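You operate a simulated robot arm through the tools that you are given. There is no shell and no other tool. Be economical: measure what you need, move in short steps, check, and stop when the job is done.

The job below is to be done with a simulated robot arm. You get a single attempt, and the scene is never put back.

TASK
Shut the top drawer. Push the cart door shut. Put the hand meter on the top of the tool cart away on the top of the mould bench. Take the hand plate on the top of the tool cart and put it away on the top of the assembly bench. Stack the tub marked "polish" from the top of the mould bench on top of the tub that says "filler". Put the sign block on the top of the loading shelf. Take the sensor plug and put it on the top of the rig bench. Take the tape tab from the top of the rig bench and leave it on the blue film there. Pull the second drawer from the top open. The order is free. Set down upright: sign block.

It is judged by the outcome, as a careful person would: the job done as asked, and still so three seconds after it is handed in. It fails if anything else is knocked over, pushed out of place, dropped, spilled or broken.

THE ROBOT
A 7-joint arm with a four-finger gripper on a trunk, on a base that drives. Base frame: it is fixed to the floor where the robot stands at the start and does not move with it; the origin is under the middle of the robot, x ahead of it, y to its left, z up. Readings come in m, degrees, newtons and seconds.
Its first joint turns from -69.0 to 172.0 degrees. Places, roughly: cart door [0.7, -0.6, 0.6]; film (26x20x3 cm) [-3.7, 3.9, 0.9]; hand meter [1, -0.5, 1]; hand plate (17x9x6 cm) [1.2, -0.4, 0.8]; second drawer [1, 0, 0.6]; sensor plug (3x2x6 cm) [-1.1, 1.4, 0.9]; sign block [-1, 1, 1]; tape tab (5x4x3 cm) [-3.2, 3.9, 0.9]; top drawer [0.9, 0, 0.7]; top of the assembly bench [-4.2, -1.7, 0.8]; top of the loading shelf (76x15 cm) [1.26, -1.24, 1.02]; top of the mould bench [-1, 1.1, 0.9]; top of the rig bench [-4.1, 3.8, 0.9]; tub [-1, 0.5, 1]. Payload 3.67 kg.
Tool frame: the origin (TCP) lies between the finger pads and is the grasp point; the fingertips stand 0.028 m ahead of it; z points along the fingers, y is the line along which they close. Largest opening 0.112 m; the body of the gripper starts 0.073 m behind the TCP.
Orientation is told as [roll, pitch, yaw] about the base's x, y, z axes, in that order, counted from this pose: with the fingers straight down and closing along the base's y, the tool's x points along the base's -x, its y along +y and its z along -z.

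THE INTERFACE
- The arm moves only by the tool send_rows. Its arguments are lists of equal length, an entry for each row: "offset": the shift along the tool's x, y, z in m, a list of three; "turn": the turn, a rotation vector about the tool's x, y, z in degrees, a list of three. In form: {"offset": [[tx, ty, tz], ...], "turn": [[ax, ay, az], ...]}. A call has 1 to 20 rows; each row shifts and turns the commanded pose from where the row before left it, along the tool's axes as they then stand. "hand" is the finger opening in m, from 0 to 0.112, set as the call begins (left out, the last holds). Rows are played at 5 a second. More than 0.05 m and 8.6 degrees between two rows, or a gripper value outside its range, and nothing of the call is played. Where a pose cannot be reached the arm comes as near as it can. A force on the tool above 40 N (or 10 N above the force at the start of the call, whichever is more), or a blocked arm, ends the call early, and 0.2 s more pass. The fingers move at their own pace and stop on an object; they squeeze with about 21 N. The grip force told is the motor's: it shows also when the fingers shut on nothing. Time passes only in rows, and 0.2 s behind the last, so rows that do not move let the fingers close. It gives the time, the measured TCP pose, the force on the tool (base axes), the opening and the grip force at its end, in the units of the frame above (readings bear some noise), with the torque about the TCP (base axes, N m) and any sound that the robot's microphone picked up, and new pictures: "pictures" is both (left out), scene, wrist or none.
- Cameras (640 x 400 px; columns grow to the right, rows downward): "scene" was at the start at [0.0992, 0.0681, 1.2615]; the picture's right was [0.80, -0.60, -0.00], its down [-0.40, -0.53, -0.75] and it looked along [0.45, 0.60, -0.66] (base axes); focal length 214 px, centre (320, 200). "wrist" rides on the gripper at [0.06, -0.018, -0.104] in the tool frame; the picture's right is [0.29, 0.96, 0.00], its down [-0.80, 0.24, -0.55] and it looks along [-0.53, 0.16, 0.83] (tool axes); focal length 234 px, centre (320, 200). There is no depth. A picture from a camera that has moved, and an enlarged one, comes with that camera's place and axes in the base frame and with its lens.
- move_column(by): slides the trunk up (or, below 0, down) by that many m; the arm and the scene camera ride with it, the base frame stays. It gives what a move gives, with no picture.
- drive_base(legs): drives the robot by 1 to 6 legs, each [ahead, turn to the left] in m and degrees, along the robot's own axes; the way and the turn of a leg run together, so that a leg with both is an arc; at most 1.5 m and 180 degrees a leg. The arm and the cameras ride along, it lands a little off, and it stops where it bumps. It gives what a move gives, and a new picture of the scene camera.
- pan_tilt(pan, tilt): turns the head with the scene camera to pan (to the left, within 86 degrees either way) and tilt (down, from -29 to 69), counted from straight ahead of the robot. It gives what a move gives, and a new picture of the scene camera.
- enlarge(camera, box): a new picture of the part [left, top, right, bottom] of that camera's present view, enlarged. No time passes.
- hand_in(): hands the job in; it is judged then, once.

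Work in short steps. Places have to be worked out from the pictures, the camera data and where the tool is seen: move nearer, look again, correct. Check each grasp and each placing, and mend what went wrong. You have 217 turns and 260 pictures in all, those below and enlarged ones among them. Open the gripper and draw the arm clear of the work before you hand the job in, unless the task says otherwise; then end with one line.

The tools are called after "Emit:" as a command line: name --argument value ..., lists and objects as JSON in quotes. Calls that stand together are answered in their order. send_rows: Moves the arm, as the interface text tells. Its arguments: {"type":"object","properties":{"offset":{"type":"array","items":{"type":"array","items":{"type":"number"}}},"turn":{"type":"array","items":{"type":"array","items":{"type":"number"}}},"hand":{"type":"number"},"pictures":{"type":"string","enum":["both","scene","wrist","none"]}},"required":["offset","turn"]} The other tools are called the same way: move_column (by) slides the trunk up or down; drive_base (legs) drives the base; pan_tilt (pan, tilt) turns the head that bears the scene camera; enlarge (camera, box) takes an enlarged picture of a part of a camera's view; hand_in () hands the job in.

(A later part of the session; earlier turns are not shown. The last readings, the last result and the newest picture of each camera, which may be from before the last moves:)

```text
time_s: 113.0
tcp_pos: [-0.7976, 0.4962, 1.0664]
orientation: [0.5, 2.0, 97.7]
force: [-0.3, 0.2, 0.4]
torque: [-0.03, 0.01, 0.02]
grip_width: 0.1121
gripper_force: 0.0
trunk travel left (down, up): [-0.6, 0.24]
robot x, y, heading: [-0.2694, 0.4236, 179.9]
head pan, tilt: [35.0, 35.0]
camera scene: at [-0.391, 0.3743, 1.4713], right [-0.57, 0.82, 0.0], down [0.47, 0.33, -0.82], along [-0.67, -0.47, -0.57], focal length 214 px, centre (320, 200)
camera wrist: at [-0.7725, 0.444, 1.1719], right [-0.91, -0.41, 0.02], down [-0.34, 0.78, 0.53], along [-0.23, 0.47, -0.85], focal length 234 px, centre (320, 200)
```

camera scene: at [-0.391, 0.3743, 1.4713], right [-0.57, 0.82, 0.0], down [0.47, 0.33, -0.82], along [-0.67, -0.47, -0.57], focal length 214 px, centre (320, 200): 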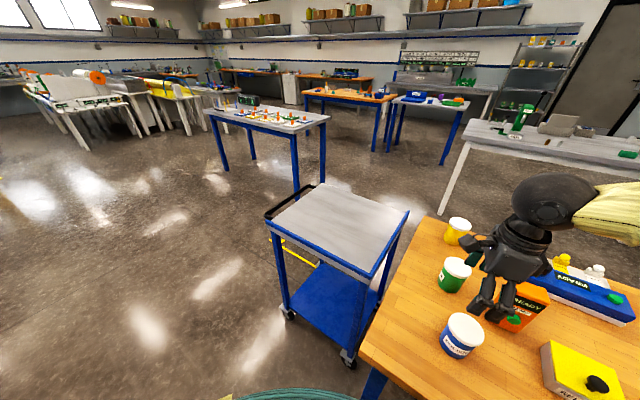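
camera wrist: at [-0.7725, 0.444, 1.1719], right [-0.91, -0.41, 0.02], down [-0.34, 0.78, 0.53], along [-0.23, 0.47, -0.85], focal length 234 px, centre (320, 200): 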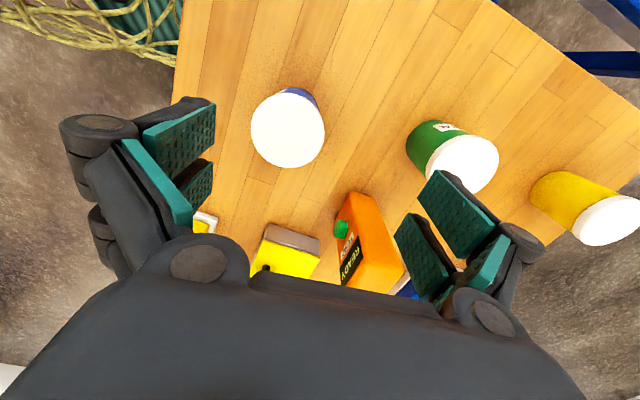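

Blue lid centre is at about (-0.772,0.508), top z≈0.945. I'll shift and descend around it.

Emit:
send_rows --offset '[[-0.0085, -0.027, 0], [0, 0, 0.04], [0, 0, 0.04], [0, 0, 0.04], [0, 0, 0.03]]' --turn '[[0, 0, 0], [0, 0, 0], [0, 0, 0], [0, 0, 0], [0, 0, 0]]'

```text
time_s: 114.2
tcp_pos: [-0.7742, 0.5046, 0.9117]
orientation: [0.4, 2.0, 97.7]
force: [-0.6, 0.6, 0.0]
torque: [-0.02, -0.02, 0.03]
grip_width: 0.1118
gripper_force: 0.0
trunk travel left (down, up): [-0.6, 0.24]
robot x, y, heading: [-0.269, 0.4218, 179.5]
head pan, tilt: [35.0, 35.0]
camera scene: at [-0.3921, 0.3736, 1.4712], right [-0.57, 0.82, 0.0], down [0.47, 0.33, -0.82], along [-0.67, -0.47, -0.57], focal length 214 px, centre (320, 200)
camera wrist: at [-0.7496, 0.4516, 1.0194], right [-0.91, -0.41, 0.02], down [-0.34, 0.78, 0.53], along [-0.23, 0.47, -0.85], focal length 234 px, centre (320, 200)
```

scene: 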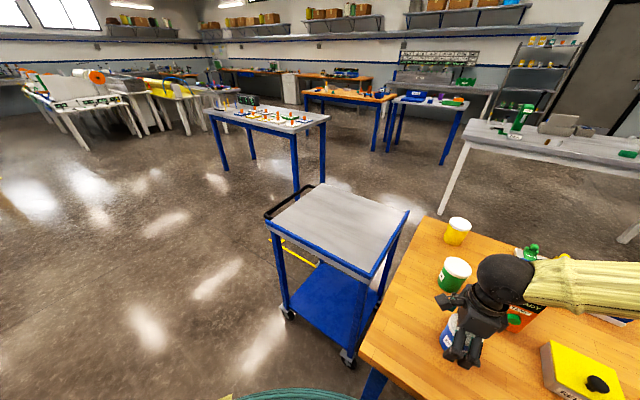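
wrist: 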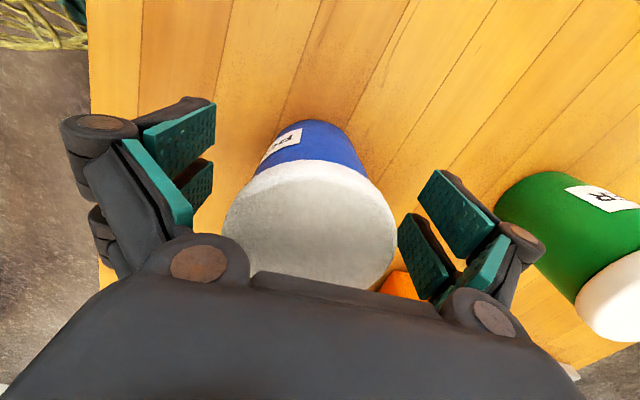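

Lid is centred between the fingers. Close.

Emit:
send_rows --offset '[[0, 0, 0], [0, 0, 0], [0, 0, 0], [0, 0, 0]]' --turn '[[0, 0, 0], [0, 0, 0], [0, 0, 0], [0, 0, 0]]' --hand 0.0 --pictures "none"

Emit:
send_rows --offset '[[0, 0, -0.02], [0, 0, -0.04], [0, 0, -0.04], [0, 0, -0.04]]' --turn '[[0, 0, 0], [0, 0, 0], [0, 0, 0], [0, 0, 0]]'

```text
time_s: 115.2
tcp_pos: [-0.7747, 0.5047, 0.9139]
orientation: [0.4, 2.1, 97.7]
force: [-0.3, -0.7, 0.0]
torque: [-0.08, -0.09, 0.03]
grip_width: 0.0672
gripper_force: 20.1
trunk travel left (down, up): [-0.6, 0.24]
robot x, y, heading: [-0.2712, 0.423, 179.8]
head pan, tilt: [35.0, 35.0]
```

```text
time_s: 116.2
tcp_pos: [-0.7746, 0.5096, 1.054]
orientation: [0.3, 2.0, 97.7]
force: [0.1, 0.2, -2.1]
torque: [-0.01, 0.04, -0.03]
grip_width: 0.0673
gripper_force: 20.6
trunk travel left (down, up): [-0.6, 0.24]
robot x, y, heading: [-0.2684, 0.421, 179.7]
head pan, tilt: [35.0, 35.0]
camera scene: at [-0.3911, 0.3733, 1.4712], right [-0.57, 0.82, 0.0], down [0.47, 0.33, -0.82], along [-0.67, -0.47, -0.57], focal length 214 px, centre (320, 200)
camera wrist: at [-0.7493, 0.4562, 1.1605], right [-0.91, -0.41, 0.02], down [-0.34, 0.78, 0.53], along [-0.23, 0.48, -0.85], focal length 234 px, centre (320, 200)
```

scene: 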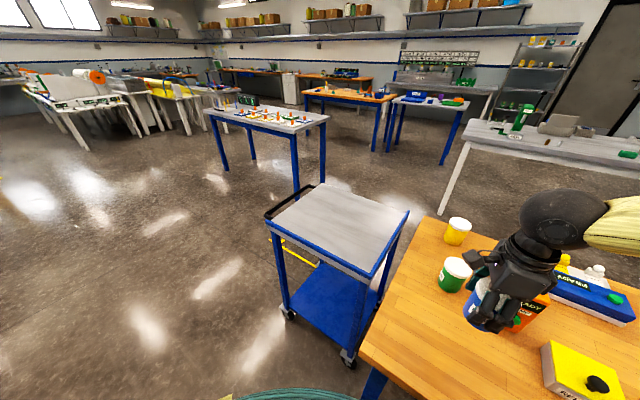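
wrist: 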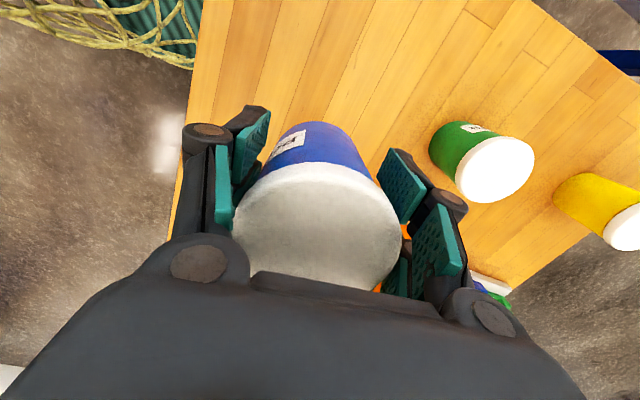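

Held securely (6.7 cm). Green lid centre computes to (-0.954,0.471). I'll raise a bit more and move over it.

Emit:
send_rows --offset '[[0, 0, -0.03], [0.003, 0.0365, 0], [0.003, 0.0365, 0], [0.003, 0.0365, 0], [0.003, 0.0365, 0], [0.003, 0.0365, 0], [0, 0, 0]]' --turn '[[0, 0, 0], [0, 0, 0], [0, 0, 0], [0, 0, 0], [0, 0, 0], [0, 0, 0], [0, 0, 0]]'

```text
time_s: 117.8
tcp_pos: [-0.9524, 0.4706, 1.0871]
orientation: [0.4, 2.0, 97.7]
force: [-0.1, 0.1, -2.8]
torque: [0.01, 0.04, 0.0]
grip_width: 0.0671
gripper_force: 20.9
trunk travel left (down, up): [-0.6, 0.24]
robot x, y, heading: [-0.2649, 0.418, 179.9]
head pan, tilt: [35.0, 35.0]
camera scene: at [-0.3911, 0.3738, 1.4713], right [-0.57, 0.82, 0.0], down [0.47, 0.33, -0.82], along [-0.67, -0.47, -0.57], focal length 214 px, centre (320, 200)
camera wrist: at [-0.9271, 0.4174, 1.1937], right [-0.91, -0.41, 0.02], down [-0.34, 0.78, 0.53], along [-0.23, 0.47, -0.85], focal length 234 px, centre (320, 200)
```

scene: 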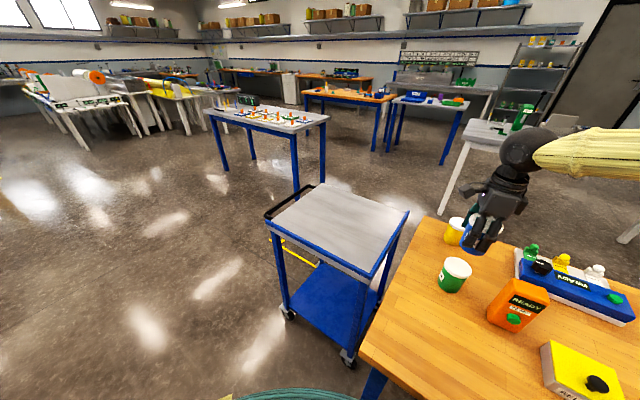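
wrist: 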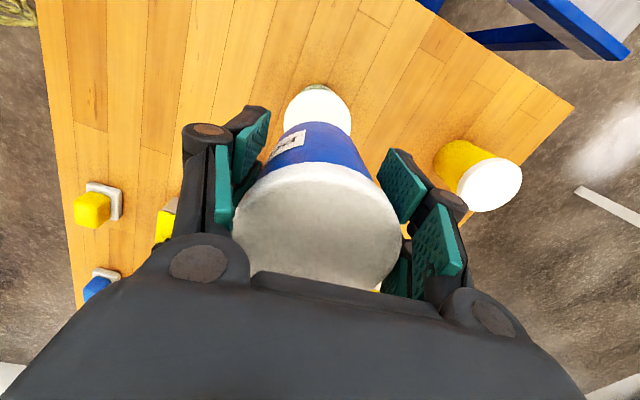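

The visible rim of the green lid agrees with being right underneath. Lower until touch.

Emit:
send_rows --offset '[[0, 0, 0.03], [0, 0, 0.02], [0, 0, 0.006], [0, 0, 0.006], [0, 0, 0.005], [0, 0, 0.005], [0, 0, 0.005], [0, 0, 0.005], [0, 0, 0.005]]' --turn '[[0, 0, 0], [0, 0, 0], [0, 0, 0], [0, 0, 0], [0, 0, 0], [0, 0, 0], [0, 0, 0], [0, 0, 0], [0, 0, 0]]'

```text
time_s: 119.8
tcp_pos: [-0.9538, 0.4679, 1.002]
orientation: [0.6, 2.0, 97.7]
force: [-0.1, -0.4, 20.1]
torque: [0.25, -0.63, -0.15]
grip_width: 0.0677
gripper_force: 21.9
trunk travel left (down, up): [-0.6, 0.24]
robot x, y, heading: [-0.2669, 0.421, 179.8]
head pan, tilt: [35.0, 35.0]
camera scene: at [-0.3906, 0.3731, 1.4717], right [-0.57, 0.82, 0.0], down [0.47, 0.33, -0.82], along [-0.67, -0.47, -0.57], focal length 214 px, centre (320, 200)
camera wrist: at [-0.9275, 0.4153, 1.1071], right [-0.91, -0.41, 0.02], down [-0.34, 0.78, 0.53], along [-0.23, 0.47, -0.85], focal length 234 px, centre (320, 200)
```

scene: 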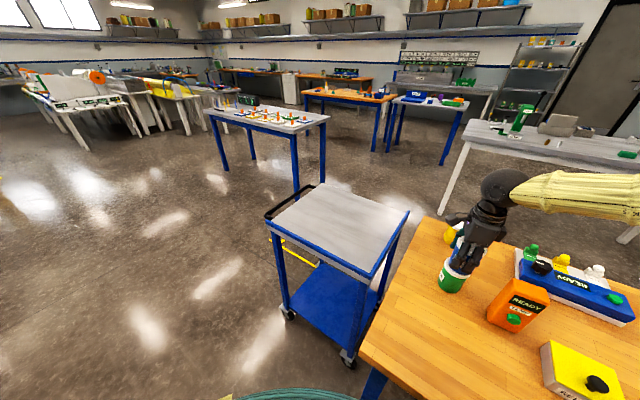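
wrist: 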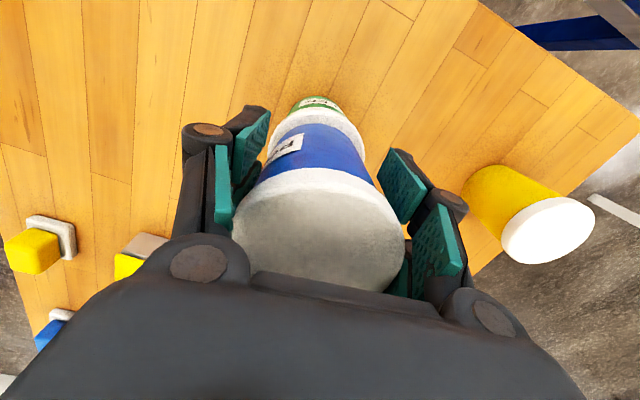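

Seated with 20 N. I'll ease off a few mm, open, and rise.

Emit:
send_rows --offset '[[0, 0, -0.003], [0, 0, -0.002]]' --turn '[[0, 0, 0], [0, 0, 0]]' --pictures "none"

Emit:
send_rows --offset '[[0, 0, 0], [0, 0, 0], [0, 0, 0], [0, 0, -0.02], [0, 0, -0.04], [0, 0, -0.05], [0, 0, -0.05]]' --turn '[[0, 0, 0], [0, 0, 0], [0, 0, 0], [0, 0, 0], [0, 0, 0], [0, 0, 0], [0, 0, 0]]' --hand 0.1

```text
time_s: 120.5
tcp_pos: [-0.9525, 0.4712, 1.0022]
orientation: [0.3, 1.9, 97.6]
force: [0.0, -0.3, -3.2]
torque: [-0.05, -0.01, 0.01]
grip_width: 0.0673
gripper_force: 20.2
trunk travel left (down, up): [-0.6, 0.24]
robot x, y, heading: [-0.2675, 0.4265, 179.9]
head pan, tilt: [35.0, 35.0]
```

```text
time_s: 122.0
tcp_pos: [-0.9517, 0.4746, 1.1651]
orientation: [0.5, 1.9, 97.7]
force: [0.7, -0.3, 0.2]
torque: [0.0, -0.01, 0.0]
grip_width: 0.1001
gripper_force: 0.0
trunk travel left (down, up): [-0.6, 0.24]
robot x, y, heading: [-0.2681, 0.4223, 179.9]
head pan, tilt: [35.0, 35.0]
camera scene: at [-0.391, 0.3729, 1.4712], right [-0.57, 0.82, 0.0], down [0.47, 0.33, -0.82], along [-0.67, -0.47, -0.57], focal length 214 px, centre (320, 200)
camera wrist: at [-0.9254, 0.4221, 1.2701], right [-0.91, -0.41, 0.02], down [-0.34, 0.78, 0.53], along [-0.23, 0.48, -0.85], focal length 234 px, centre (320, 200)
```

scene: 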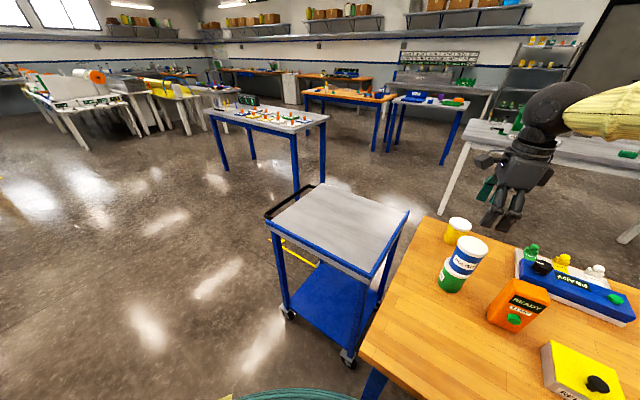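
wrist: 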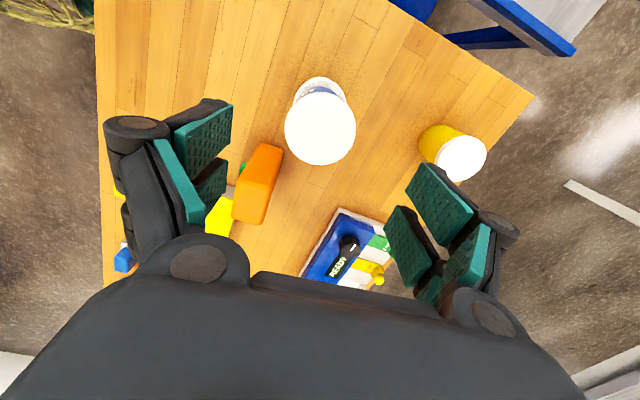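

The stack stands well. Next the sensor plug near (-1.1,1.4): I'll drive along the bench and look.

Emit:
drive_base --legs '[[0, -100], [0.75, 0], [0, 100]]'

Emit:
pan_tilt --pan -10 --tilt 45

```text
time_s: 134.6
tcp_pos: [-0.8165, 1.2375, 1.1625]
orientation: [0.4, 2.0, 96.6]
force: [-0.3, -0.9, -0.5]
torque: [0.03, 0.0, -0.01]
grip_width: 0.1001
gripper_force: 0.1
trunk travel left (down, up): [-0.6, 0.24]
robot x, y, heading: [-0.1315, 1.1686, 178.7]
head pan, tilt: [35.0, 35.0]
camera scene: at [-0.2592, 1.1241, 1.4711], right [-0.56, 0.83, 0.0], down [0.48, 0.32, -0.82], along [-0.68, -0.46, -0.57], focal length 214 px, centre (320, 200)
```

scene: 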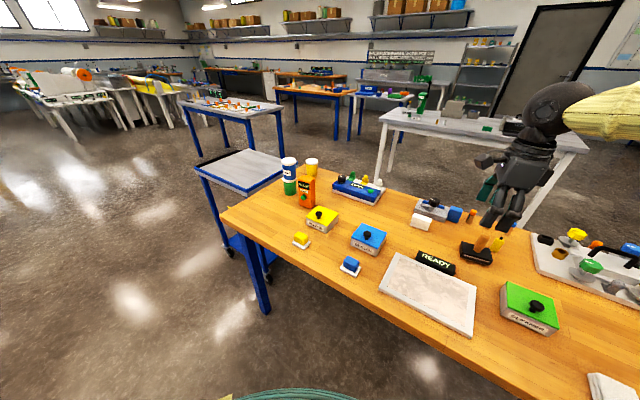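

```text
time_s: 135.7
tcp_pos: [-0.8167, 1.2373, 1.1643]
orientation: [0.4, 2.0, 96.6]
force: [0.9, 0.2, 0.6]
torque: [0.0, 0.02, -0.01]
grip_width: 0.0999
gripper_force: 0.0
trunk travel left (down, up): [-0.6, 0.24]
robot x, y, heading: [-0.1333, 1.1715, 178.6]
head pan, tilt: [-10.0, 45.0]
camera scene: at [-0.2656, 1.1892, 1.4563], right [0.19, 0.98, 0.0], down [0.69, -0.14, -0.71], along [-0.69, 0.14, -0.71], focal length 214 px, centre (320, 200)
```

scene: 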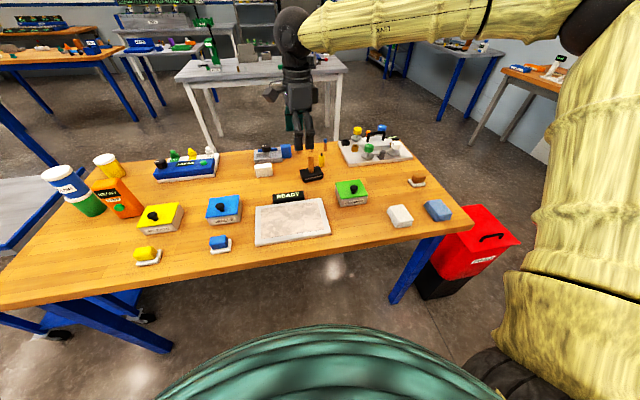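

Emit:
enlarge --camera "scene" --box '[240, 110, 440, 220]'

Emit:
enlarge --camera "scene" --box '[330, 115, 420, 175]'

```text
3.20 times, centred on (340, 165) of scene
camera zoom: at [-0.2656, 1.1892, 1.4563], right [0.19, 0.98, 0.0], down [0.69, -0.14, -0.71], along [-0.69, 0.14, -0.71], focal length 686 px, centre (256, 312)
```

zoom: 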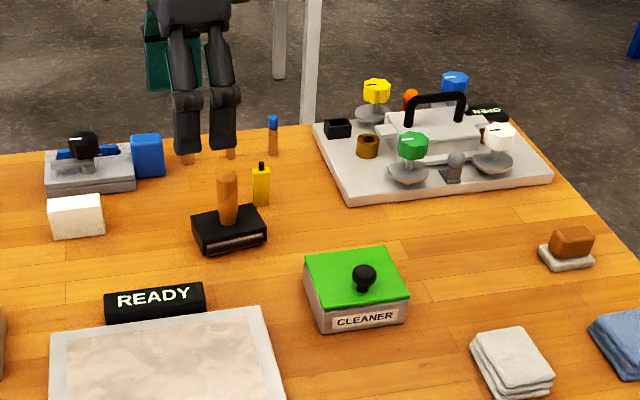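

```text
6.67 times, centred on (375, 145) of scene
camera zoom: at [-0.2656, 1.1892, 1.4563], right [0.19, 0.98, 0.0], down [0.69, -0.14, -0.71], along [-0.69, 0.14, -0.71], focal length 1430 px, centre (-47, 567)
```

zoom: 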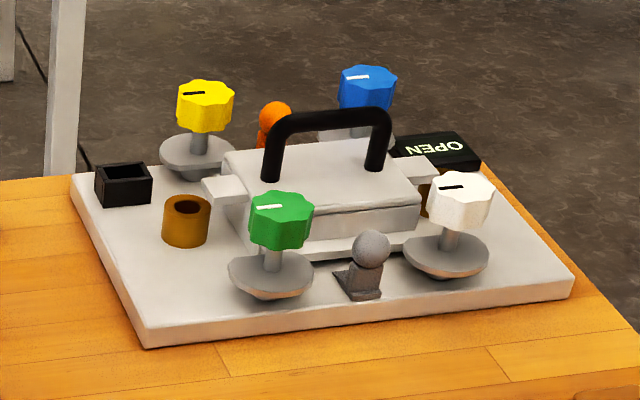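

The sensor plug is likely the yellow 3×2×6 cm piece with dark tip near (-1.04,1.35). I'll bring the wrist camera closer.

Emit:
send_rows --offset '[[-0.013, 0.046, 0], [-0.013, 0.046, 0], [-0.013, 0.046, 0], [-0.013, 0.046, 0]]' --turn '[[0, 0, 0], [0, 0, 0], [0, 0, 0], [0, 0, 0]]' --hand 0.06

Emit:
enlarge --camera "wrist" --box '[220, 60, 420, 240]'

```text
time_s: 136.7
tcp_pos: [-1.0054, 1.2664, 1.1611]
orientation: [0.3, 2.0, 96.7]
force: [0.2, -1.1, 0.5]
torque: [0.0, -0.02, -0.04]
grip_width: 0.0599
gripper_force: 0.1
trunk travel left (down, up): [-0.6, 0.24]
robot x, y, heading: [-0.1328, 1.1697, 178.6]
head pan, tilt: [-10.0, 45.0]
camera scene: at [-0.2671, 1.189, 1.4561], right [0.2, 0.98, 0.0], down [0.69, -0.14, -0.71], along [-0.69, 0.14, -0.71], focal length 214 px, centre (320, 200)
camera wrist: at [-0.9817, 1.2131, 1.2668], right [-0.92, -0.4, 0.01], down [-0.33, 0.78, 0.53], along [-0.22, 0.48, -0.85], focal length 234 px, centre (320, 200)
```

scene: 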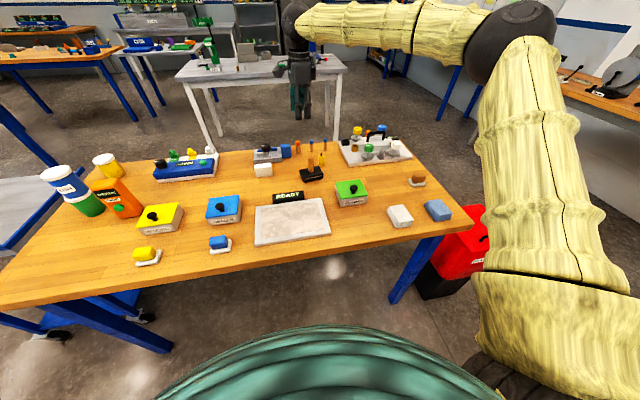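
wrist: 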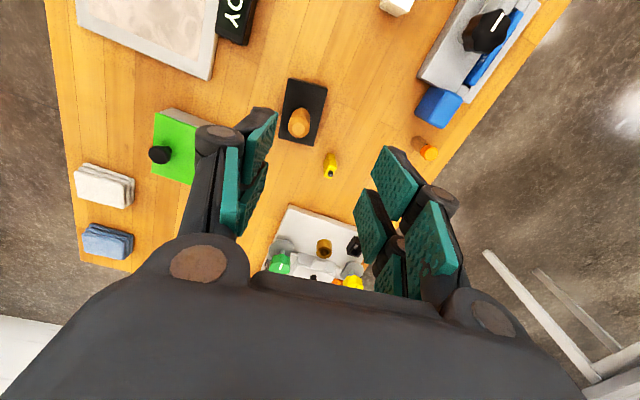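

```text
2.22 times, centred on (320, 150) of wrist
camera zoom: at [-0.9817, 1.2131, 1.2668], right [-0.92, -0.4, 0.01], down [-0.33, 0.78, 0.53], along [-0.22, 0.48, -0.85], focal length 520 px, centre (320, 311)
```

zoom: 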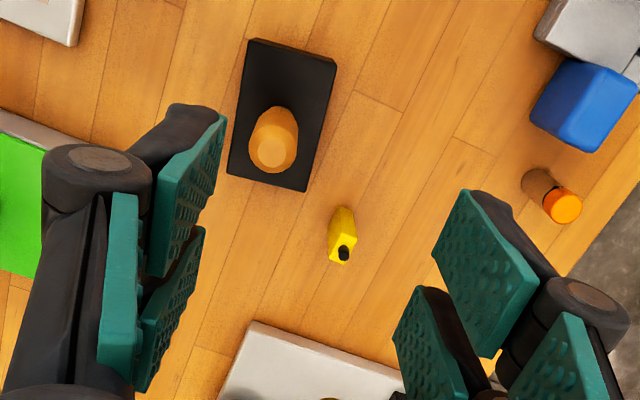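

The yellow piece is at about (-1.067,1.356), standing. I'll move above it and down partly to check alignment.

Emit:
send_rows --offset '[[-0.032, 0.017, 0], [-0.032, 0.017, 0], [-0.032, 0.017, 0], [0, 0, 0.05], [0, 0, 0.05], [0, 0, 0.03]]' --turn '[[0, 0, 0], [0, 0, 0], [0, 0, 0], [0, 0, 0], [0, 0, 0], [0, 0, 0]]'

Emit:
enlarge --camera "wrist" --box '[220, 80, 420, 280]'

```text
time_s: 138.1
tcp_pos: [-1.0696, 1.3551, 1.031]
orientation: [0.4, 2.0, 96.5]
force: [0.4, 0.7, 1.1]
torque: [0.0, 0.01, 0.0]
grip_width: 0.0602
gripper_force: 0.1
trunk travel left (down, up): [-0.6, 0.24]
robot x, y, heading: [-0.1314, 1.1722, 178.4]
head pan, tilt: [-10.0, 45.0]
camera scene: at [-0.2662, 1.1898, 1.4563], right [0.2, 0.98, 0.0], down [0.69, -0.14, -0.71], along [-0.69, 0.14, -0.71], focal length 214 px, centre (320, 200)
camera wrist: at [-1.0454, 1.3008, 1.1366], right [-0.92, -0.4, 0.02], down [-0.33, 0.78, 0.53], along [-0.22, 0.48, -0.85], focal length 234 px, centre (320, 200)
```

scene: 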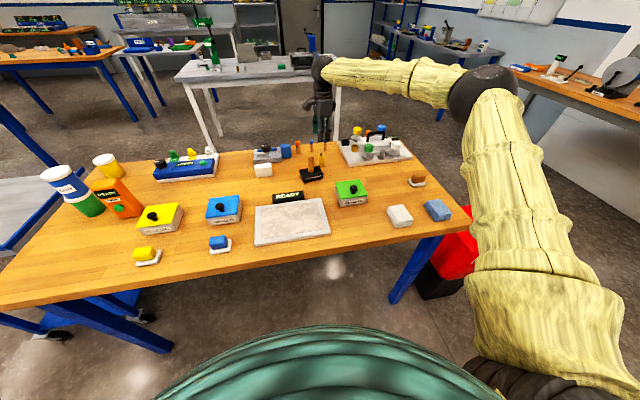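
wrist: 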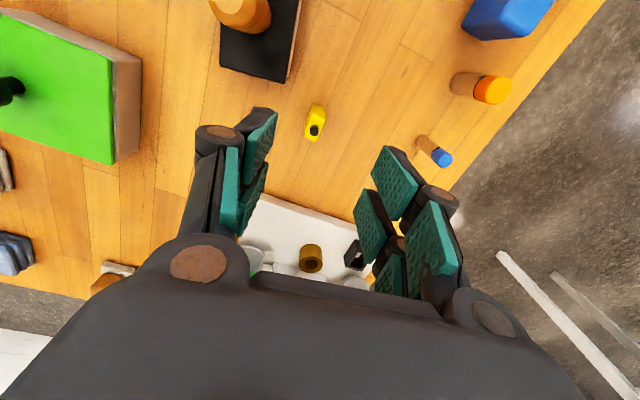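

```text
2.00 times, centred on (320, 180) of wrist
camera zoom: at [-1.0454, 1.3008, 1.1366], right [-0.92, -0.4, 0.02], down [-0.33, 0.78, 0.53], along [-0.22, 0.48, -0.85], focal length 468 px, centre (320, 240)
```

zoom: 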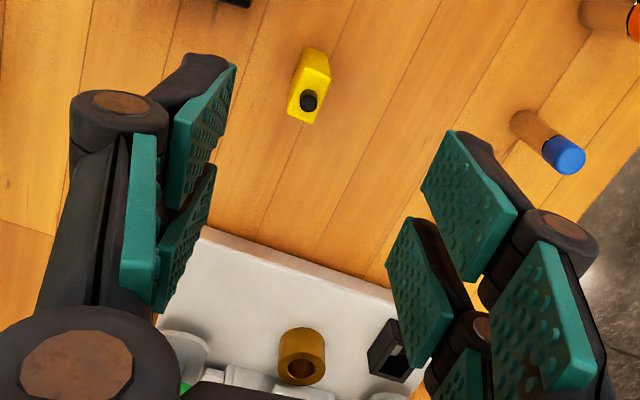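

Well aligned; short side is along the closing line. Descend to z≈0.888 and close.

Emit:
send_rows --offset '[[-0.003, 0, 0.03], [0, 0, 0.04], [0, 0, 0.04], [0, 0, 0.033]]' --turn '[[0, 0, 0], [0, 0, 0], [0, 0, 0], [0, 0, 0]]' --pictures "wrist"

Emit:
send_rows --offset '[[0, 0, 0], [0, 0, 0], [0, 0, 0]]' --turn '[[0, 0, 0], [0, 0, 0], [0, 0, 0]]' --hand 0.0 --pictures "wrist"

```text
time_s: 139.1
tcp_pos: [-1.0694, 1.3525, 0.8864]
orientation: [0.5, 2.0, 96.5]
force: [-1.1, 1.5, 3.6]
torque: [0.12, -0.09, 0.07]
grip_width: 0.0612
gripper_force: 0.6
trunk travel left (down, up): [-0.6, 0.24]
robot x, y, heading: [-0.1356, 1.1707, 178.5]
head pan, tilt: [-10.0, 45.0]
camera wrist: at [-1.0444, 1.2987, 0.9922], right [-0.92, -0.4, 0.02], down [-0.33, 0.78, 0.53], along [-0.22, 0.48, -0.85], focal length 234 px, centre (320, 200)
```

wrist: 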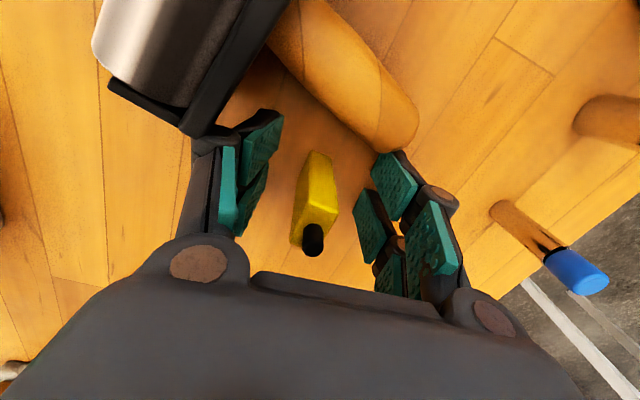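

```text
time_s: 139.9
tcp_pos: [-1.0685, 1.3528, 0.8873]
orientation: [0.5, 1.9, 96.7]
force: [2.7, 1.1, 13.3]
torque: [0.24, -0.24, -0.08]
grip_width: 0.0131
gripper_force: 20.0
trunk travel left (down, up): [-0.6, 0.24]
robot x, y, heading: [-0.1383, 1.1689, 178.7]
head pan, tilt: [-10.0, 45.0]
camera wrist: at [-1.0437, 1.2985, 0.9935], right [-0.92, -0.4, 0.02], down [-0.33, 0.78, 0.53], along [-0.22, 0.48, -0.85], focal length 234 px, centre (320, 200)
```

wrist: 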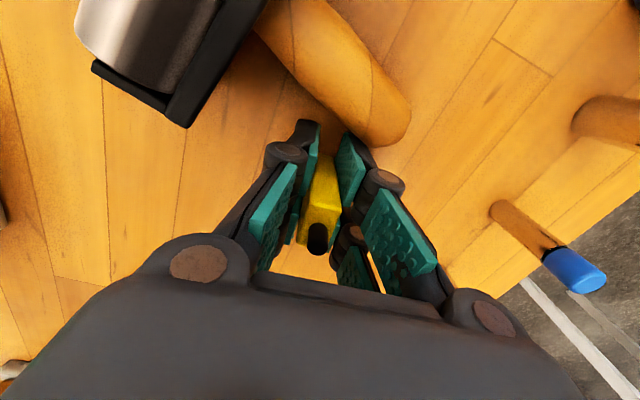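

The stamp next to the plug appears to have been tipped by the camera housing. I'll look with the scene camera before moving.

Emit:
enlarge --camera "scene" --box '[260, 120, 390, 210]'

```text
4.44 times, centred on (325, 165) of scene
camera zoom: at [-0.264, 1.189, 1.4565], right [0.2, 0.98, 0.0], down [0.69, -0.14, -0.71], along [-0.69, 0.14, -0.71], focal length 953 px, centre (298, 356)
```

zoom: 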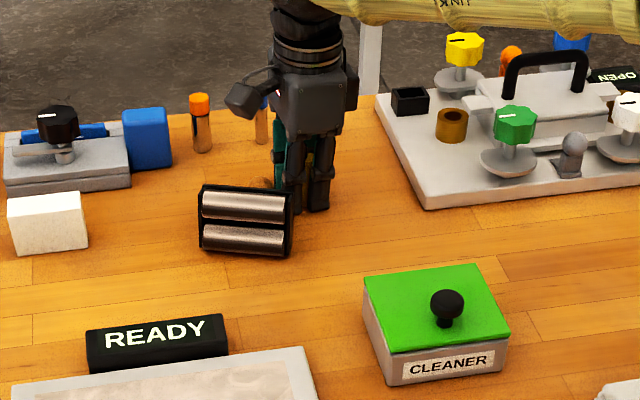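

The roller stamp was tipped onto its back (rollers facing the robot, handle pointing -x). I'll set it upright again when I come back for the sign block. For now lift the plug straight up carefully.

Emit:
send_rows --offset '[[0, 0, -0.01], [0, 0, -0.02], [0, 0, -0.03], [0, 0, -0.04], [0, 0, -0.04], [0, 0, -0.04], [0, 0, -0.04]]' --turn '[[0, 0, 0], [0, 0, 0], [0, 0, 0], [0, 0, 0], [0, 0, 0], [0, 0, 0], [0, 0, 0]]'

Emit:
enlarge --camera "scene" --box '[260, 120, 390, 210]'

```text
time_s: 141.5
tcp_pos: [-1.0658, 1.3596, 1.1083]
orientation: [0.4, 1.8, 96.6]
force: [0.4, 0.6, -0.2]
torque: [0.02, 0.02, 0.02]
grip_width: 0.0134
gripper_force: 21.0
trunk travel left (down, up): [-0.6, 0.24]
robot x, y, heading: [-0.1342, 1.1735, 178.6]
head pan, tilt: [-10.0, 45.0]
camera scene: at [-0.2647, 1.1888, 1.4564], right [0.2, 0.98, 0.0], down [0.69, -0.14, -0.71], along [-0.69, 0.14, -0.71], focal length 214 px, centre (320, 200)
camera wrist: at [-1.0423, 1.3052, 1.2141], right [-0.92, -0.4, 0.02], down [-0.33, 0.78, 0.53], along [-0.22, 0.48, -0.85], focal length 234 px, centre (320, 200)
```

scene: 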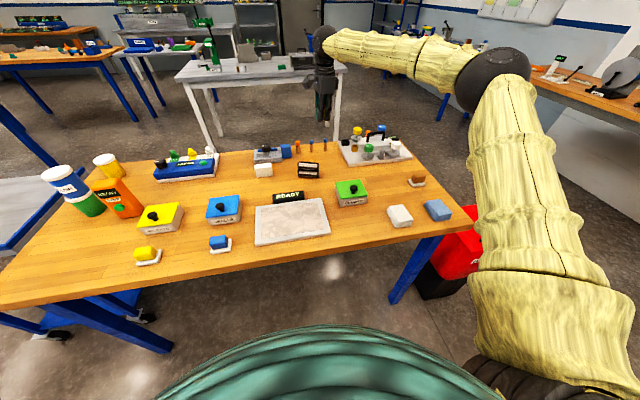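
wrist: 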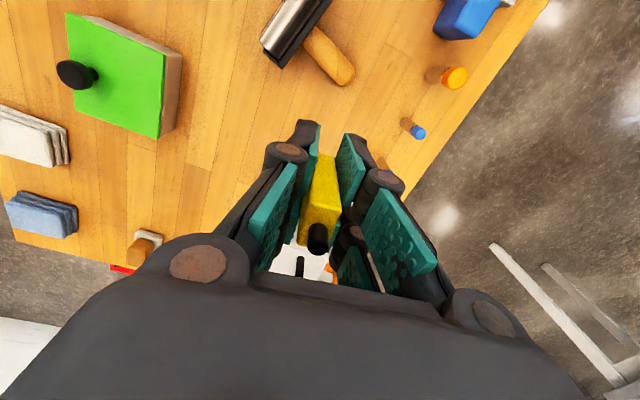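

```text
4.44 times, centred on (325, 165) of scene
camera zoom: at [-0.2647, 1.1888, 1.4564], right [0.2, 0.98, 0.0], down [0.69, -0.14, -0.71], along [-0.69, 0.14, -0.71], focal length 953 px, centre (298, 356)
```

zoom: 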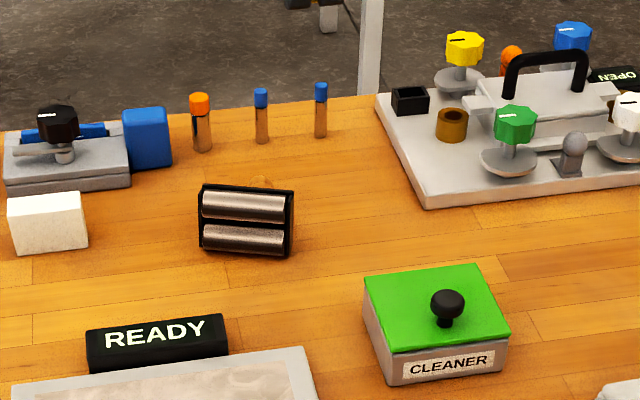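

The plug is in hand. The rig bench is toward heading ≈146°; I'll look that way to plan the route.

Emit:
pan_tilt --pan -35 --tilt 12

Emit:
pan_tilt --pan -75 --tilt 20

```text
time_s: 142.4
tcp_pos: [-1.0668, 1.3596, 1.1085]
orientation: [0.4, 2.0, 96.6]
force: [-0.9, 0.2, -0.2]
torque: [-0.01, 0.0, 0.02]
grip_width: 0.0133
gripper_force: 21.3
trunk travel left (down, up): [-0.6, 0.24]
robot x, y, heading: [-0.1336, 1.1742, 178.7]
head pan, tilt: [-35.0, 12.0]
camera scene: at [-0.2613, 1.2285, 1.5079], right [0.59, 0.81, 0.0], down [0.17, -0.12, -0.98], along [-0.79, 0.58, -0.21], focal length 214 px, centre (320, 200)
```

scene: 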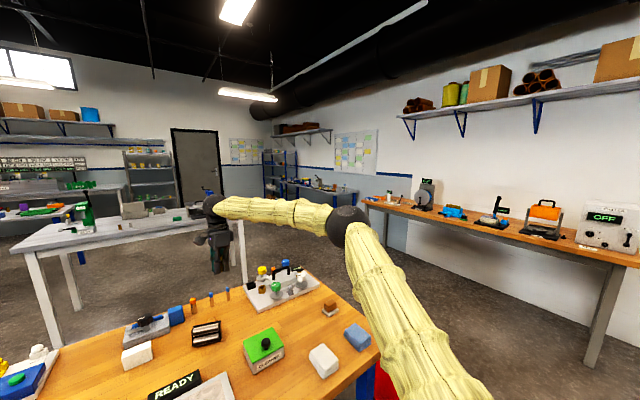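

```text
time_s: 143.5
tcp_pos: [-1.0665, 1.3587, 1.1073]
orientation: [0.4, 2.1, 96.6]
force: [-0.1, -0.4, 0.0]
torque: [-0.03, 0.01, 0.01]
grip_width: 0.0137
gripper_force: 20.8
trunk travel left (down, up): [-0.6, 0.24]
robot x, y, heading: [-0.1337, 1.1682, 178.6]
head pan, tilt: [-75.0, 20.0]
camera scene: at [-0.2082, 1.264, 1.495], right [0.97, 0.24, 0.0], down [0.08, -0.33, -0.94], along [-0.22, 0.91, -0.34], focal length 214 px, centre (320, 200)
```

scene: 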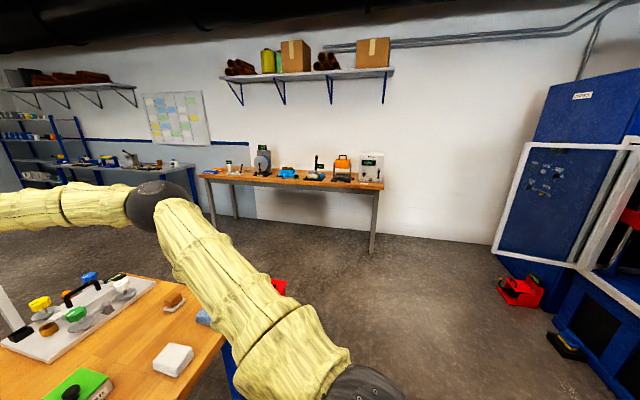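

The rig bench should be the grey one with blue legs further left (x≈-5…-3, y≈4). I'll retract the arm and drive via the free corridor at y≈2.6.

Emit:
send_rows --offset '[[0, 0, -0.05], [0, -0.05, 0], [0, -0.05, 0], [0, -0.05, 0], [0, -0.05, 0], [0, -0.05, 0], [0, -0.05, 0], [0, -0.05, 0]]' --turn '[[0, 0, 0], [0, 0, 0], [0, 0, 0], [0, 0, 0], [0, 0, 0], [0, 0, 0], [0, 0, 0], [0, 0, 0]]' --pictures "none"

Emit:
drive_base --legs '[[0, -80], [1.35, 0], [0, 68]]'

Emit:
pan_tilt --pan 0 --tilt 15

```text
time_s: 145.3
tcp_pos: [-0.7164, 1.4021, 1.1536]
orientation: [0.6, 2.0, 96.7]
force: [0.6, -0.2, -0.2]
torque: [-0.01, 0.05, 0.02]
grip_width: 0.0136
gripper_force: 20.9
trunk travel left (down, up): [-0.6, 0.24]
robot x, y, heading: [-0.1383, 1.1709, 178.7]
head pan, tilt: [-75.0, 20.0]
```

```text
time_s: 158.7
tcp_pos: [-0.8443, 2.8753, 1.1523]
orientation: [0.4, 2.0, 85.0]
force: [-0.8, 0.2, -0.3]
torque: [0.01, -0.02, 0.01]
grip_width: 0.0135
gripper_force: 20.9
trunk travel left (down, up): [-0.6, 0.24]
robot x, y, heading: [-0.318, 2.5302, 166.9]
head pan, tilt: [-75.0, 20.0]
camera scene: at [-0.3724, 2.6365, 1.495], right [1.0, 0.04, 0.0], down [0.01, -0.34, -0.94], along [-0.03, 0.94, -0.34], focal length 214 px, centre (320, 200)
```

scene: 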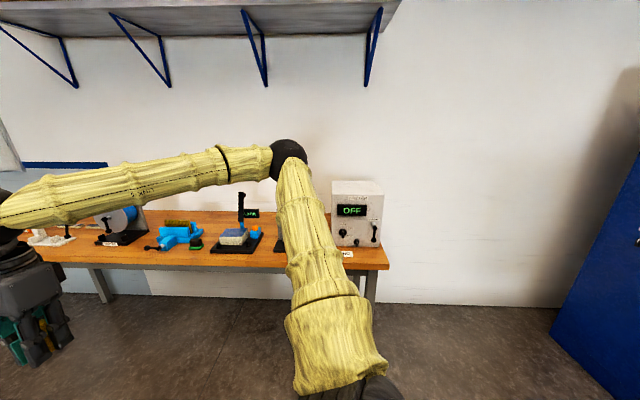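

```text
time_s: 160.1
tcp_pos: [-0.8432, 2.8744, 1.1523]
orientation: [0.3, 2.0, 85.1]
force: [-0.3, -0.3, -0.1]
torque: [0.03, 0.03, 0.0]
grip_width: 0.0135
gripper_force: 21.0
trunk travel left (down, up): [-0.6, 0.24]
robot x, y, heading: [-0.3193, 2.5315, 166.9]
head pan, tilt: [0.0, 15.0]
camera scene: at [-0.4597, 2.5645, 1.5031], right [0.22, 0.97, 0.0], down [0.25, -0.06, -0.97], along [-0.94, 0.22, -0.26], focal length 214 px, centre (320, 200)
```

scene: 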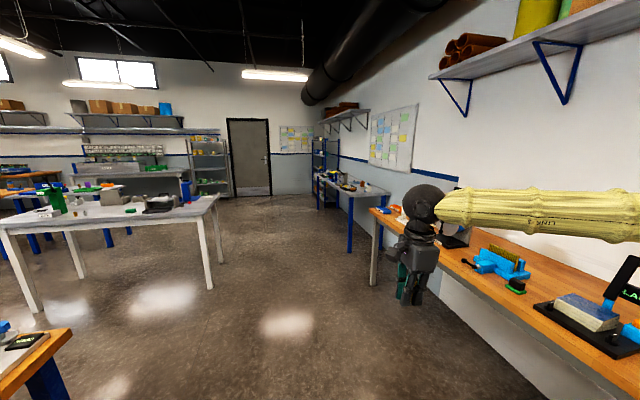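

Rig bench front-right leg is near (-3.08,3.6). Drive along y≈2.7 to x≈-3.4, then turn to face it.

Emit:
drive_base --legs '[[0, 9], [1.5, 0], [1.5, 0], [0.1, 0]]'

Emit:
drive_base --legs '[[0, -86]]'

Emit:
pan_tilt --pan 0 --tilt 40

```text
time_s: 176.1
tcp_pos: [-4.0009, 2.9748, 1.1504]
orientation: [0.3, 2.0, 94.4]
force: [-0.4, -0.2, -1.5]
torque: [-0.01, -0.07, 0.01]
grip_width: 0.0137
gripper_force: 21.0
trunk travel left (down, up): [-0.6, 0.24]
robot x, y, heading: [-3.425, 2.72, 176.8]
head pan, tilt: [0.0, 15.0]
camera scene: at [-3.5706, 2.7321, 1.5029], right [0.06, 1.0, 0.0], down [0.26, -0.02, -0.97], along [-0.96, 0.06, -0.26], focal length 214 px, centre (320, 200)
```

scene: 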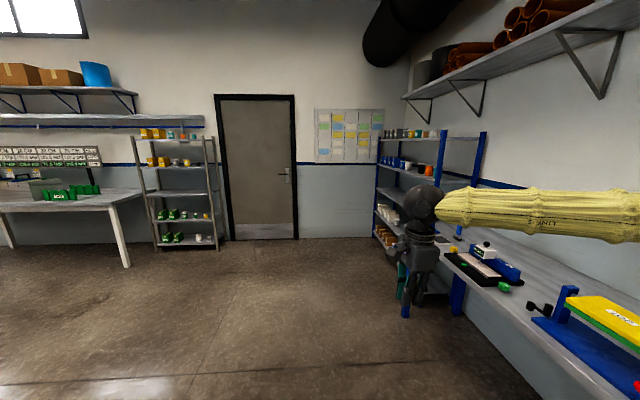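

```text
time_s: 180.2
tcp_pos: [-3.197, 3.3085, 1.1532]
orientation: [0.4, 2.1, 7.0]
force: [0.6, -1.3, -1.1]
torque: [0.03, 0.02, 0.03]
grip_width: 0.0135
gripper_force: 20.9
trunk travel left (down, up): [-0.6, 0.24]
robot x, y, heading: [-3.422, 2.7217, 89.2]
head pan, tilt: [0.0, 15.0]
camera scene: at [-3.4223, 2.8662, 1.5032], right [1.0, -0.01, 0.0], down [0.0, -0.26, -0.97], along [0.01, 0.97, -0.26], focal length 214 px, centre (320, 200)
```

scene: 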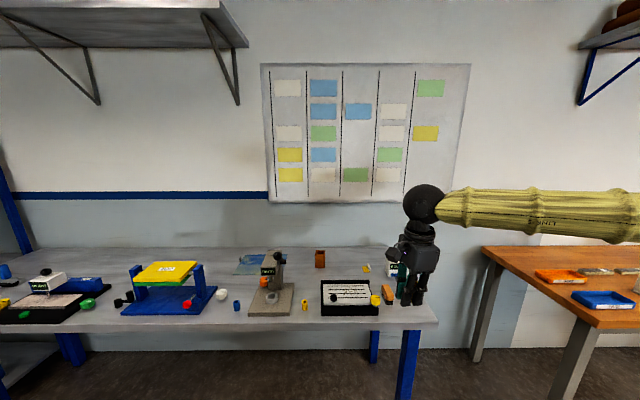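

```text
time_s: 181.1
tcp_pos: [-3.1975, 3.3073, 1.1512]
orientation: [0.4, 2.0, 7.1]
force: [-0.1, -0.1, 0.0]
torque: [-0.03, 0.01, -0.01]
grip_width: 0.0134
gripper_force: 20.8
trunk travel left (down, up): [-0.6, 0.24]
robot x, y, heading: [-3.4244, 2.7218, 89.1]
head pan, tilt: [0.0, 40.0]
camera scene: at [-3.4227, 2.8581, 1.4637], right [1.0, -0.01, 0.0], down [-0.01, -0.64, -0.77], along [0.01, 0.77, -0.64], focal length 214 px, centre (320, 200)
```

scene: 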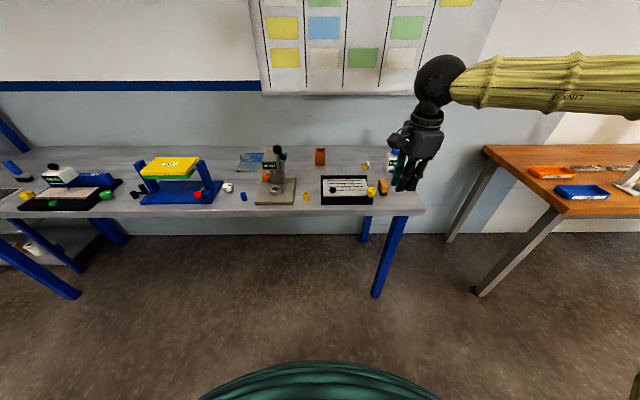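

Emit:
enlarge --camera "scene" --box '[220, 135, 430, 225]'

Emit:
enlarge --camera "scene" --box '[335, 145, 425, 200]'

```text
3.05 times, centred on (325, 180) of scene
camera zoom: at [-3.4227, 2.8581, 1.4637], right [1.0, -0.01, 0.0], down [-0.01, -0.64, -0.77], along [0.01, 0.77, -0.64], focal length 654 px, centre (305, 261)
```

zoom: 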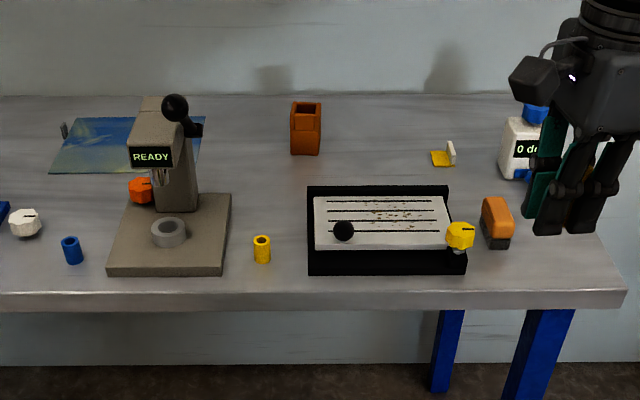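

```text
7.11 times, centred on (380, 172) of scene
camera zoom: at [-3.4227, 2.8581, 1.4637], right [1.0, -0.01, 0.0], down [-0.01, -0.64, -0.77], along [0.01, 0.77, -0.64], focal length 1525 px, centre (-107, 396)
```

zoom: 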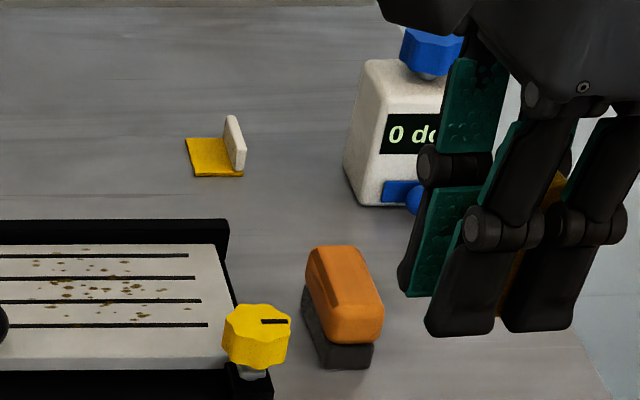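

I see the tape tab (yellow base with white flag) right, and the blue film behind the press. I'll drive 0.23 m closer, then look with the wrist camera over the free area between the brown box and the tab.

Emit:
drive_base --legs '[[0.23, 0]]'

Emit:
send_rows --offset '[[0, 0, 0]]' --turn '[[0, 0, 0]]'

```text
time_s: 182.8
tcp_pos: [-3.1984, 3.5407, 1.1511]
orientation: [0.3, 2.0, 7.4]
force: [-0.8, -0.4, -0.7]
torque: [-0.1, -0.01, 0.01]
grip_width: 0.0131
gripper_force: 21.0
trunk travel left (down, up): [-0.6, 0.24]
robot x, y, heading: [-3.4214, 2.9485, 89.5]
head pan, tilt: [0.0, 40.0]
camera scene: at [-3.421, 3.0887, 1.4634], right [1.0, -0.01, 0.0], down [-0.01, -0.64, -0.77], along [0.01, 0.77, -0.64], focal length 214 px, centre (320, 200)
```

scene: 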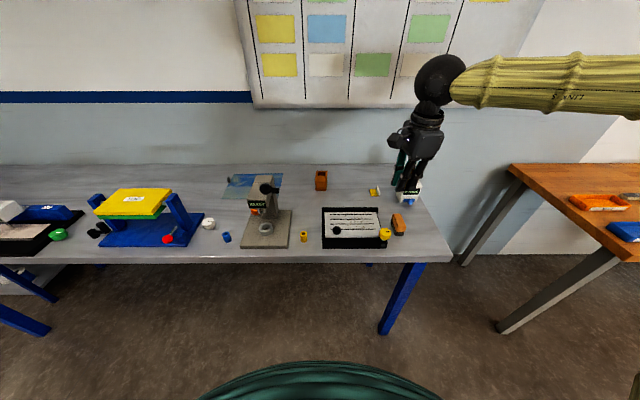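

```text
time_s: 183.2
tcp_pos: [-3.199, 3.5375, 1.1518]
orientation: [0.4, 1.9, 7.4]
force: [0.9, 0.2, -0.2]
torque: [-0.03, -0.01, -0.04]
grip_width: 0.0138
gripper_force: 20.8
trunk travel left (down, up): [-0.6, 0.24]
robot x, y, heading: [-3.423, 2.9503, 89.6]
head pan, tilt: [0.0, 40.0]
camera scene: at [-3.4213, 3.0875, 1.4636], right [1.0, -0.01, 0.0], down [-0.01, -0.64, -0.77], along [0.01, 0.77, -0.64], focal length 214 px, centre (320, 200)
camera wrist: at [-3.2533, 3.5127, 1.2578], right [-0.41, 0.91, 0.02], down [0.78, 0.34, 0.53], along [0.48, 0.23, -0.85], focal length 234 px, centre (320, 200)
```

scene: 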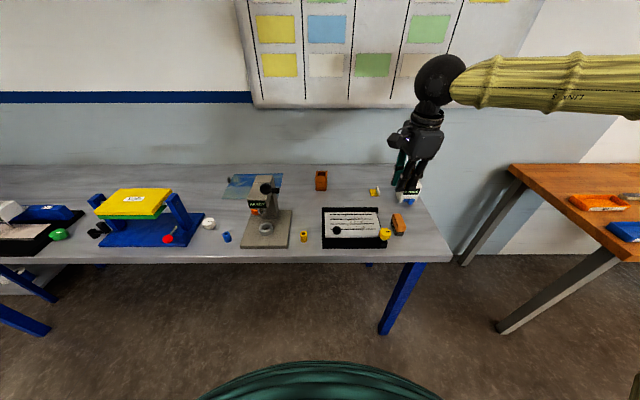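
wrist: 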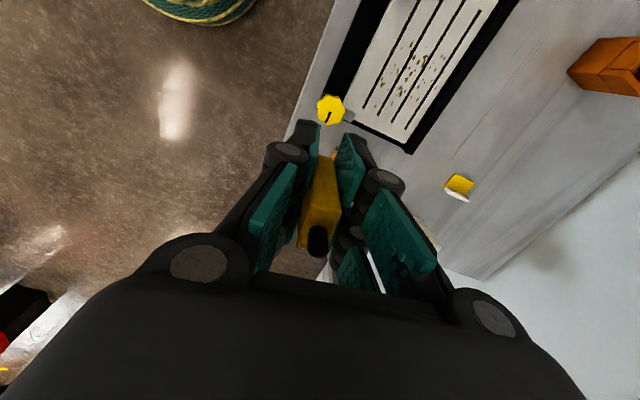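

Triangulated: the tab is at (-3.17,3.846), bench top z≈0.873. I'll put the plug at about (-3.30,3.84), between box and tab; move above and part-way down first.

Emit:
send_rows --offset '[[0.0086, 0.0447, 0], [0.0086, 0.0447, 0], [0.0086, 0.0447, 0], [0.0086, 0.0447, 0], [0.0086, 0.0447, 0], [0.0086, 0.0447, 0], [0.0086, 0.0447, 0], [0, 0, 0.05], [0, 0, 0.05], [0, 0, 0.04]]' --turn '[[0, 0, 0], [0, 0, 0], [0, 0, 0], [0, 0, 0], [0, 0, 0], [0, 0, 0], [0, 0, 0], [0, 0, 0], [0, 0, 0], [0, 0, 0]]'

```text
time_s: 185.4
tcp_pos: [-3.3025, 3.8439, 1.0153]
orientation: [0.3, 2.1, 7.5]
force: [0.7, 0.7, 1.1]
torque: [-0.01, 0.02, 0.0]
grip_width: 0.0136
gripper_force: 21.3
trunk travel left (down, up): [-0.6, 0.24]
robot x, y, heading: [-3.4188, 2.9517, 89.6]
head pan, tilt: [0.0, 40.0]
camera scene: at [-3.4201, 3.088, 1.4636], right [1.0, -0.01, 0.0], down [-0.01, -0.64, -0.77], along [0.01, 0.77, -0.64], focal length 214 px, centre (320, 200)
camera wrist: at [-3.3577, 3.8183, 1.121], right [-0.41, 0.91, 0.02], down [0.78, 0.34, 0.53], along [0.48, 0.23, -0.85], focal length 234 px, centre (320, 200)
```

scene: 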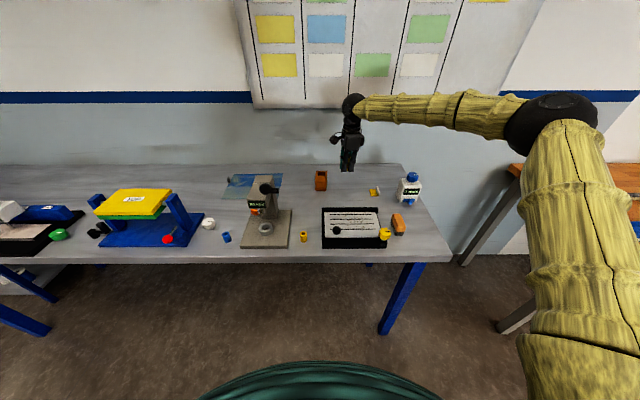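
wrist: 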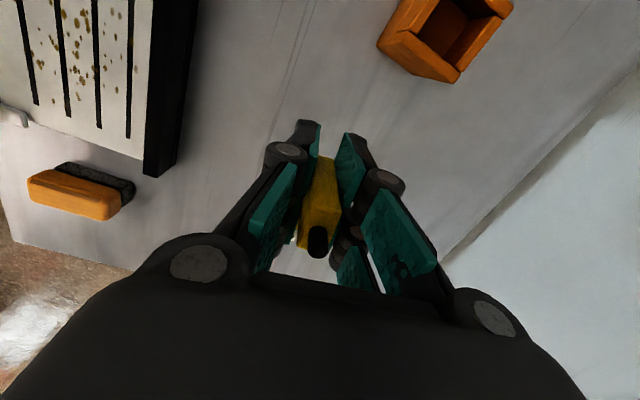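

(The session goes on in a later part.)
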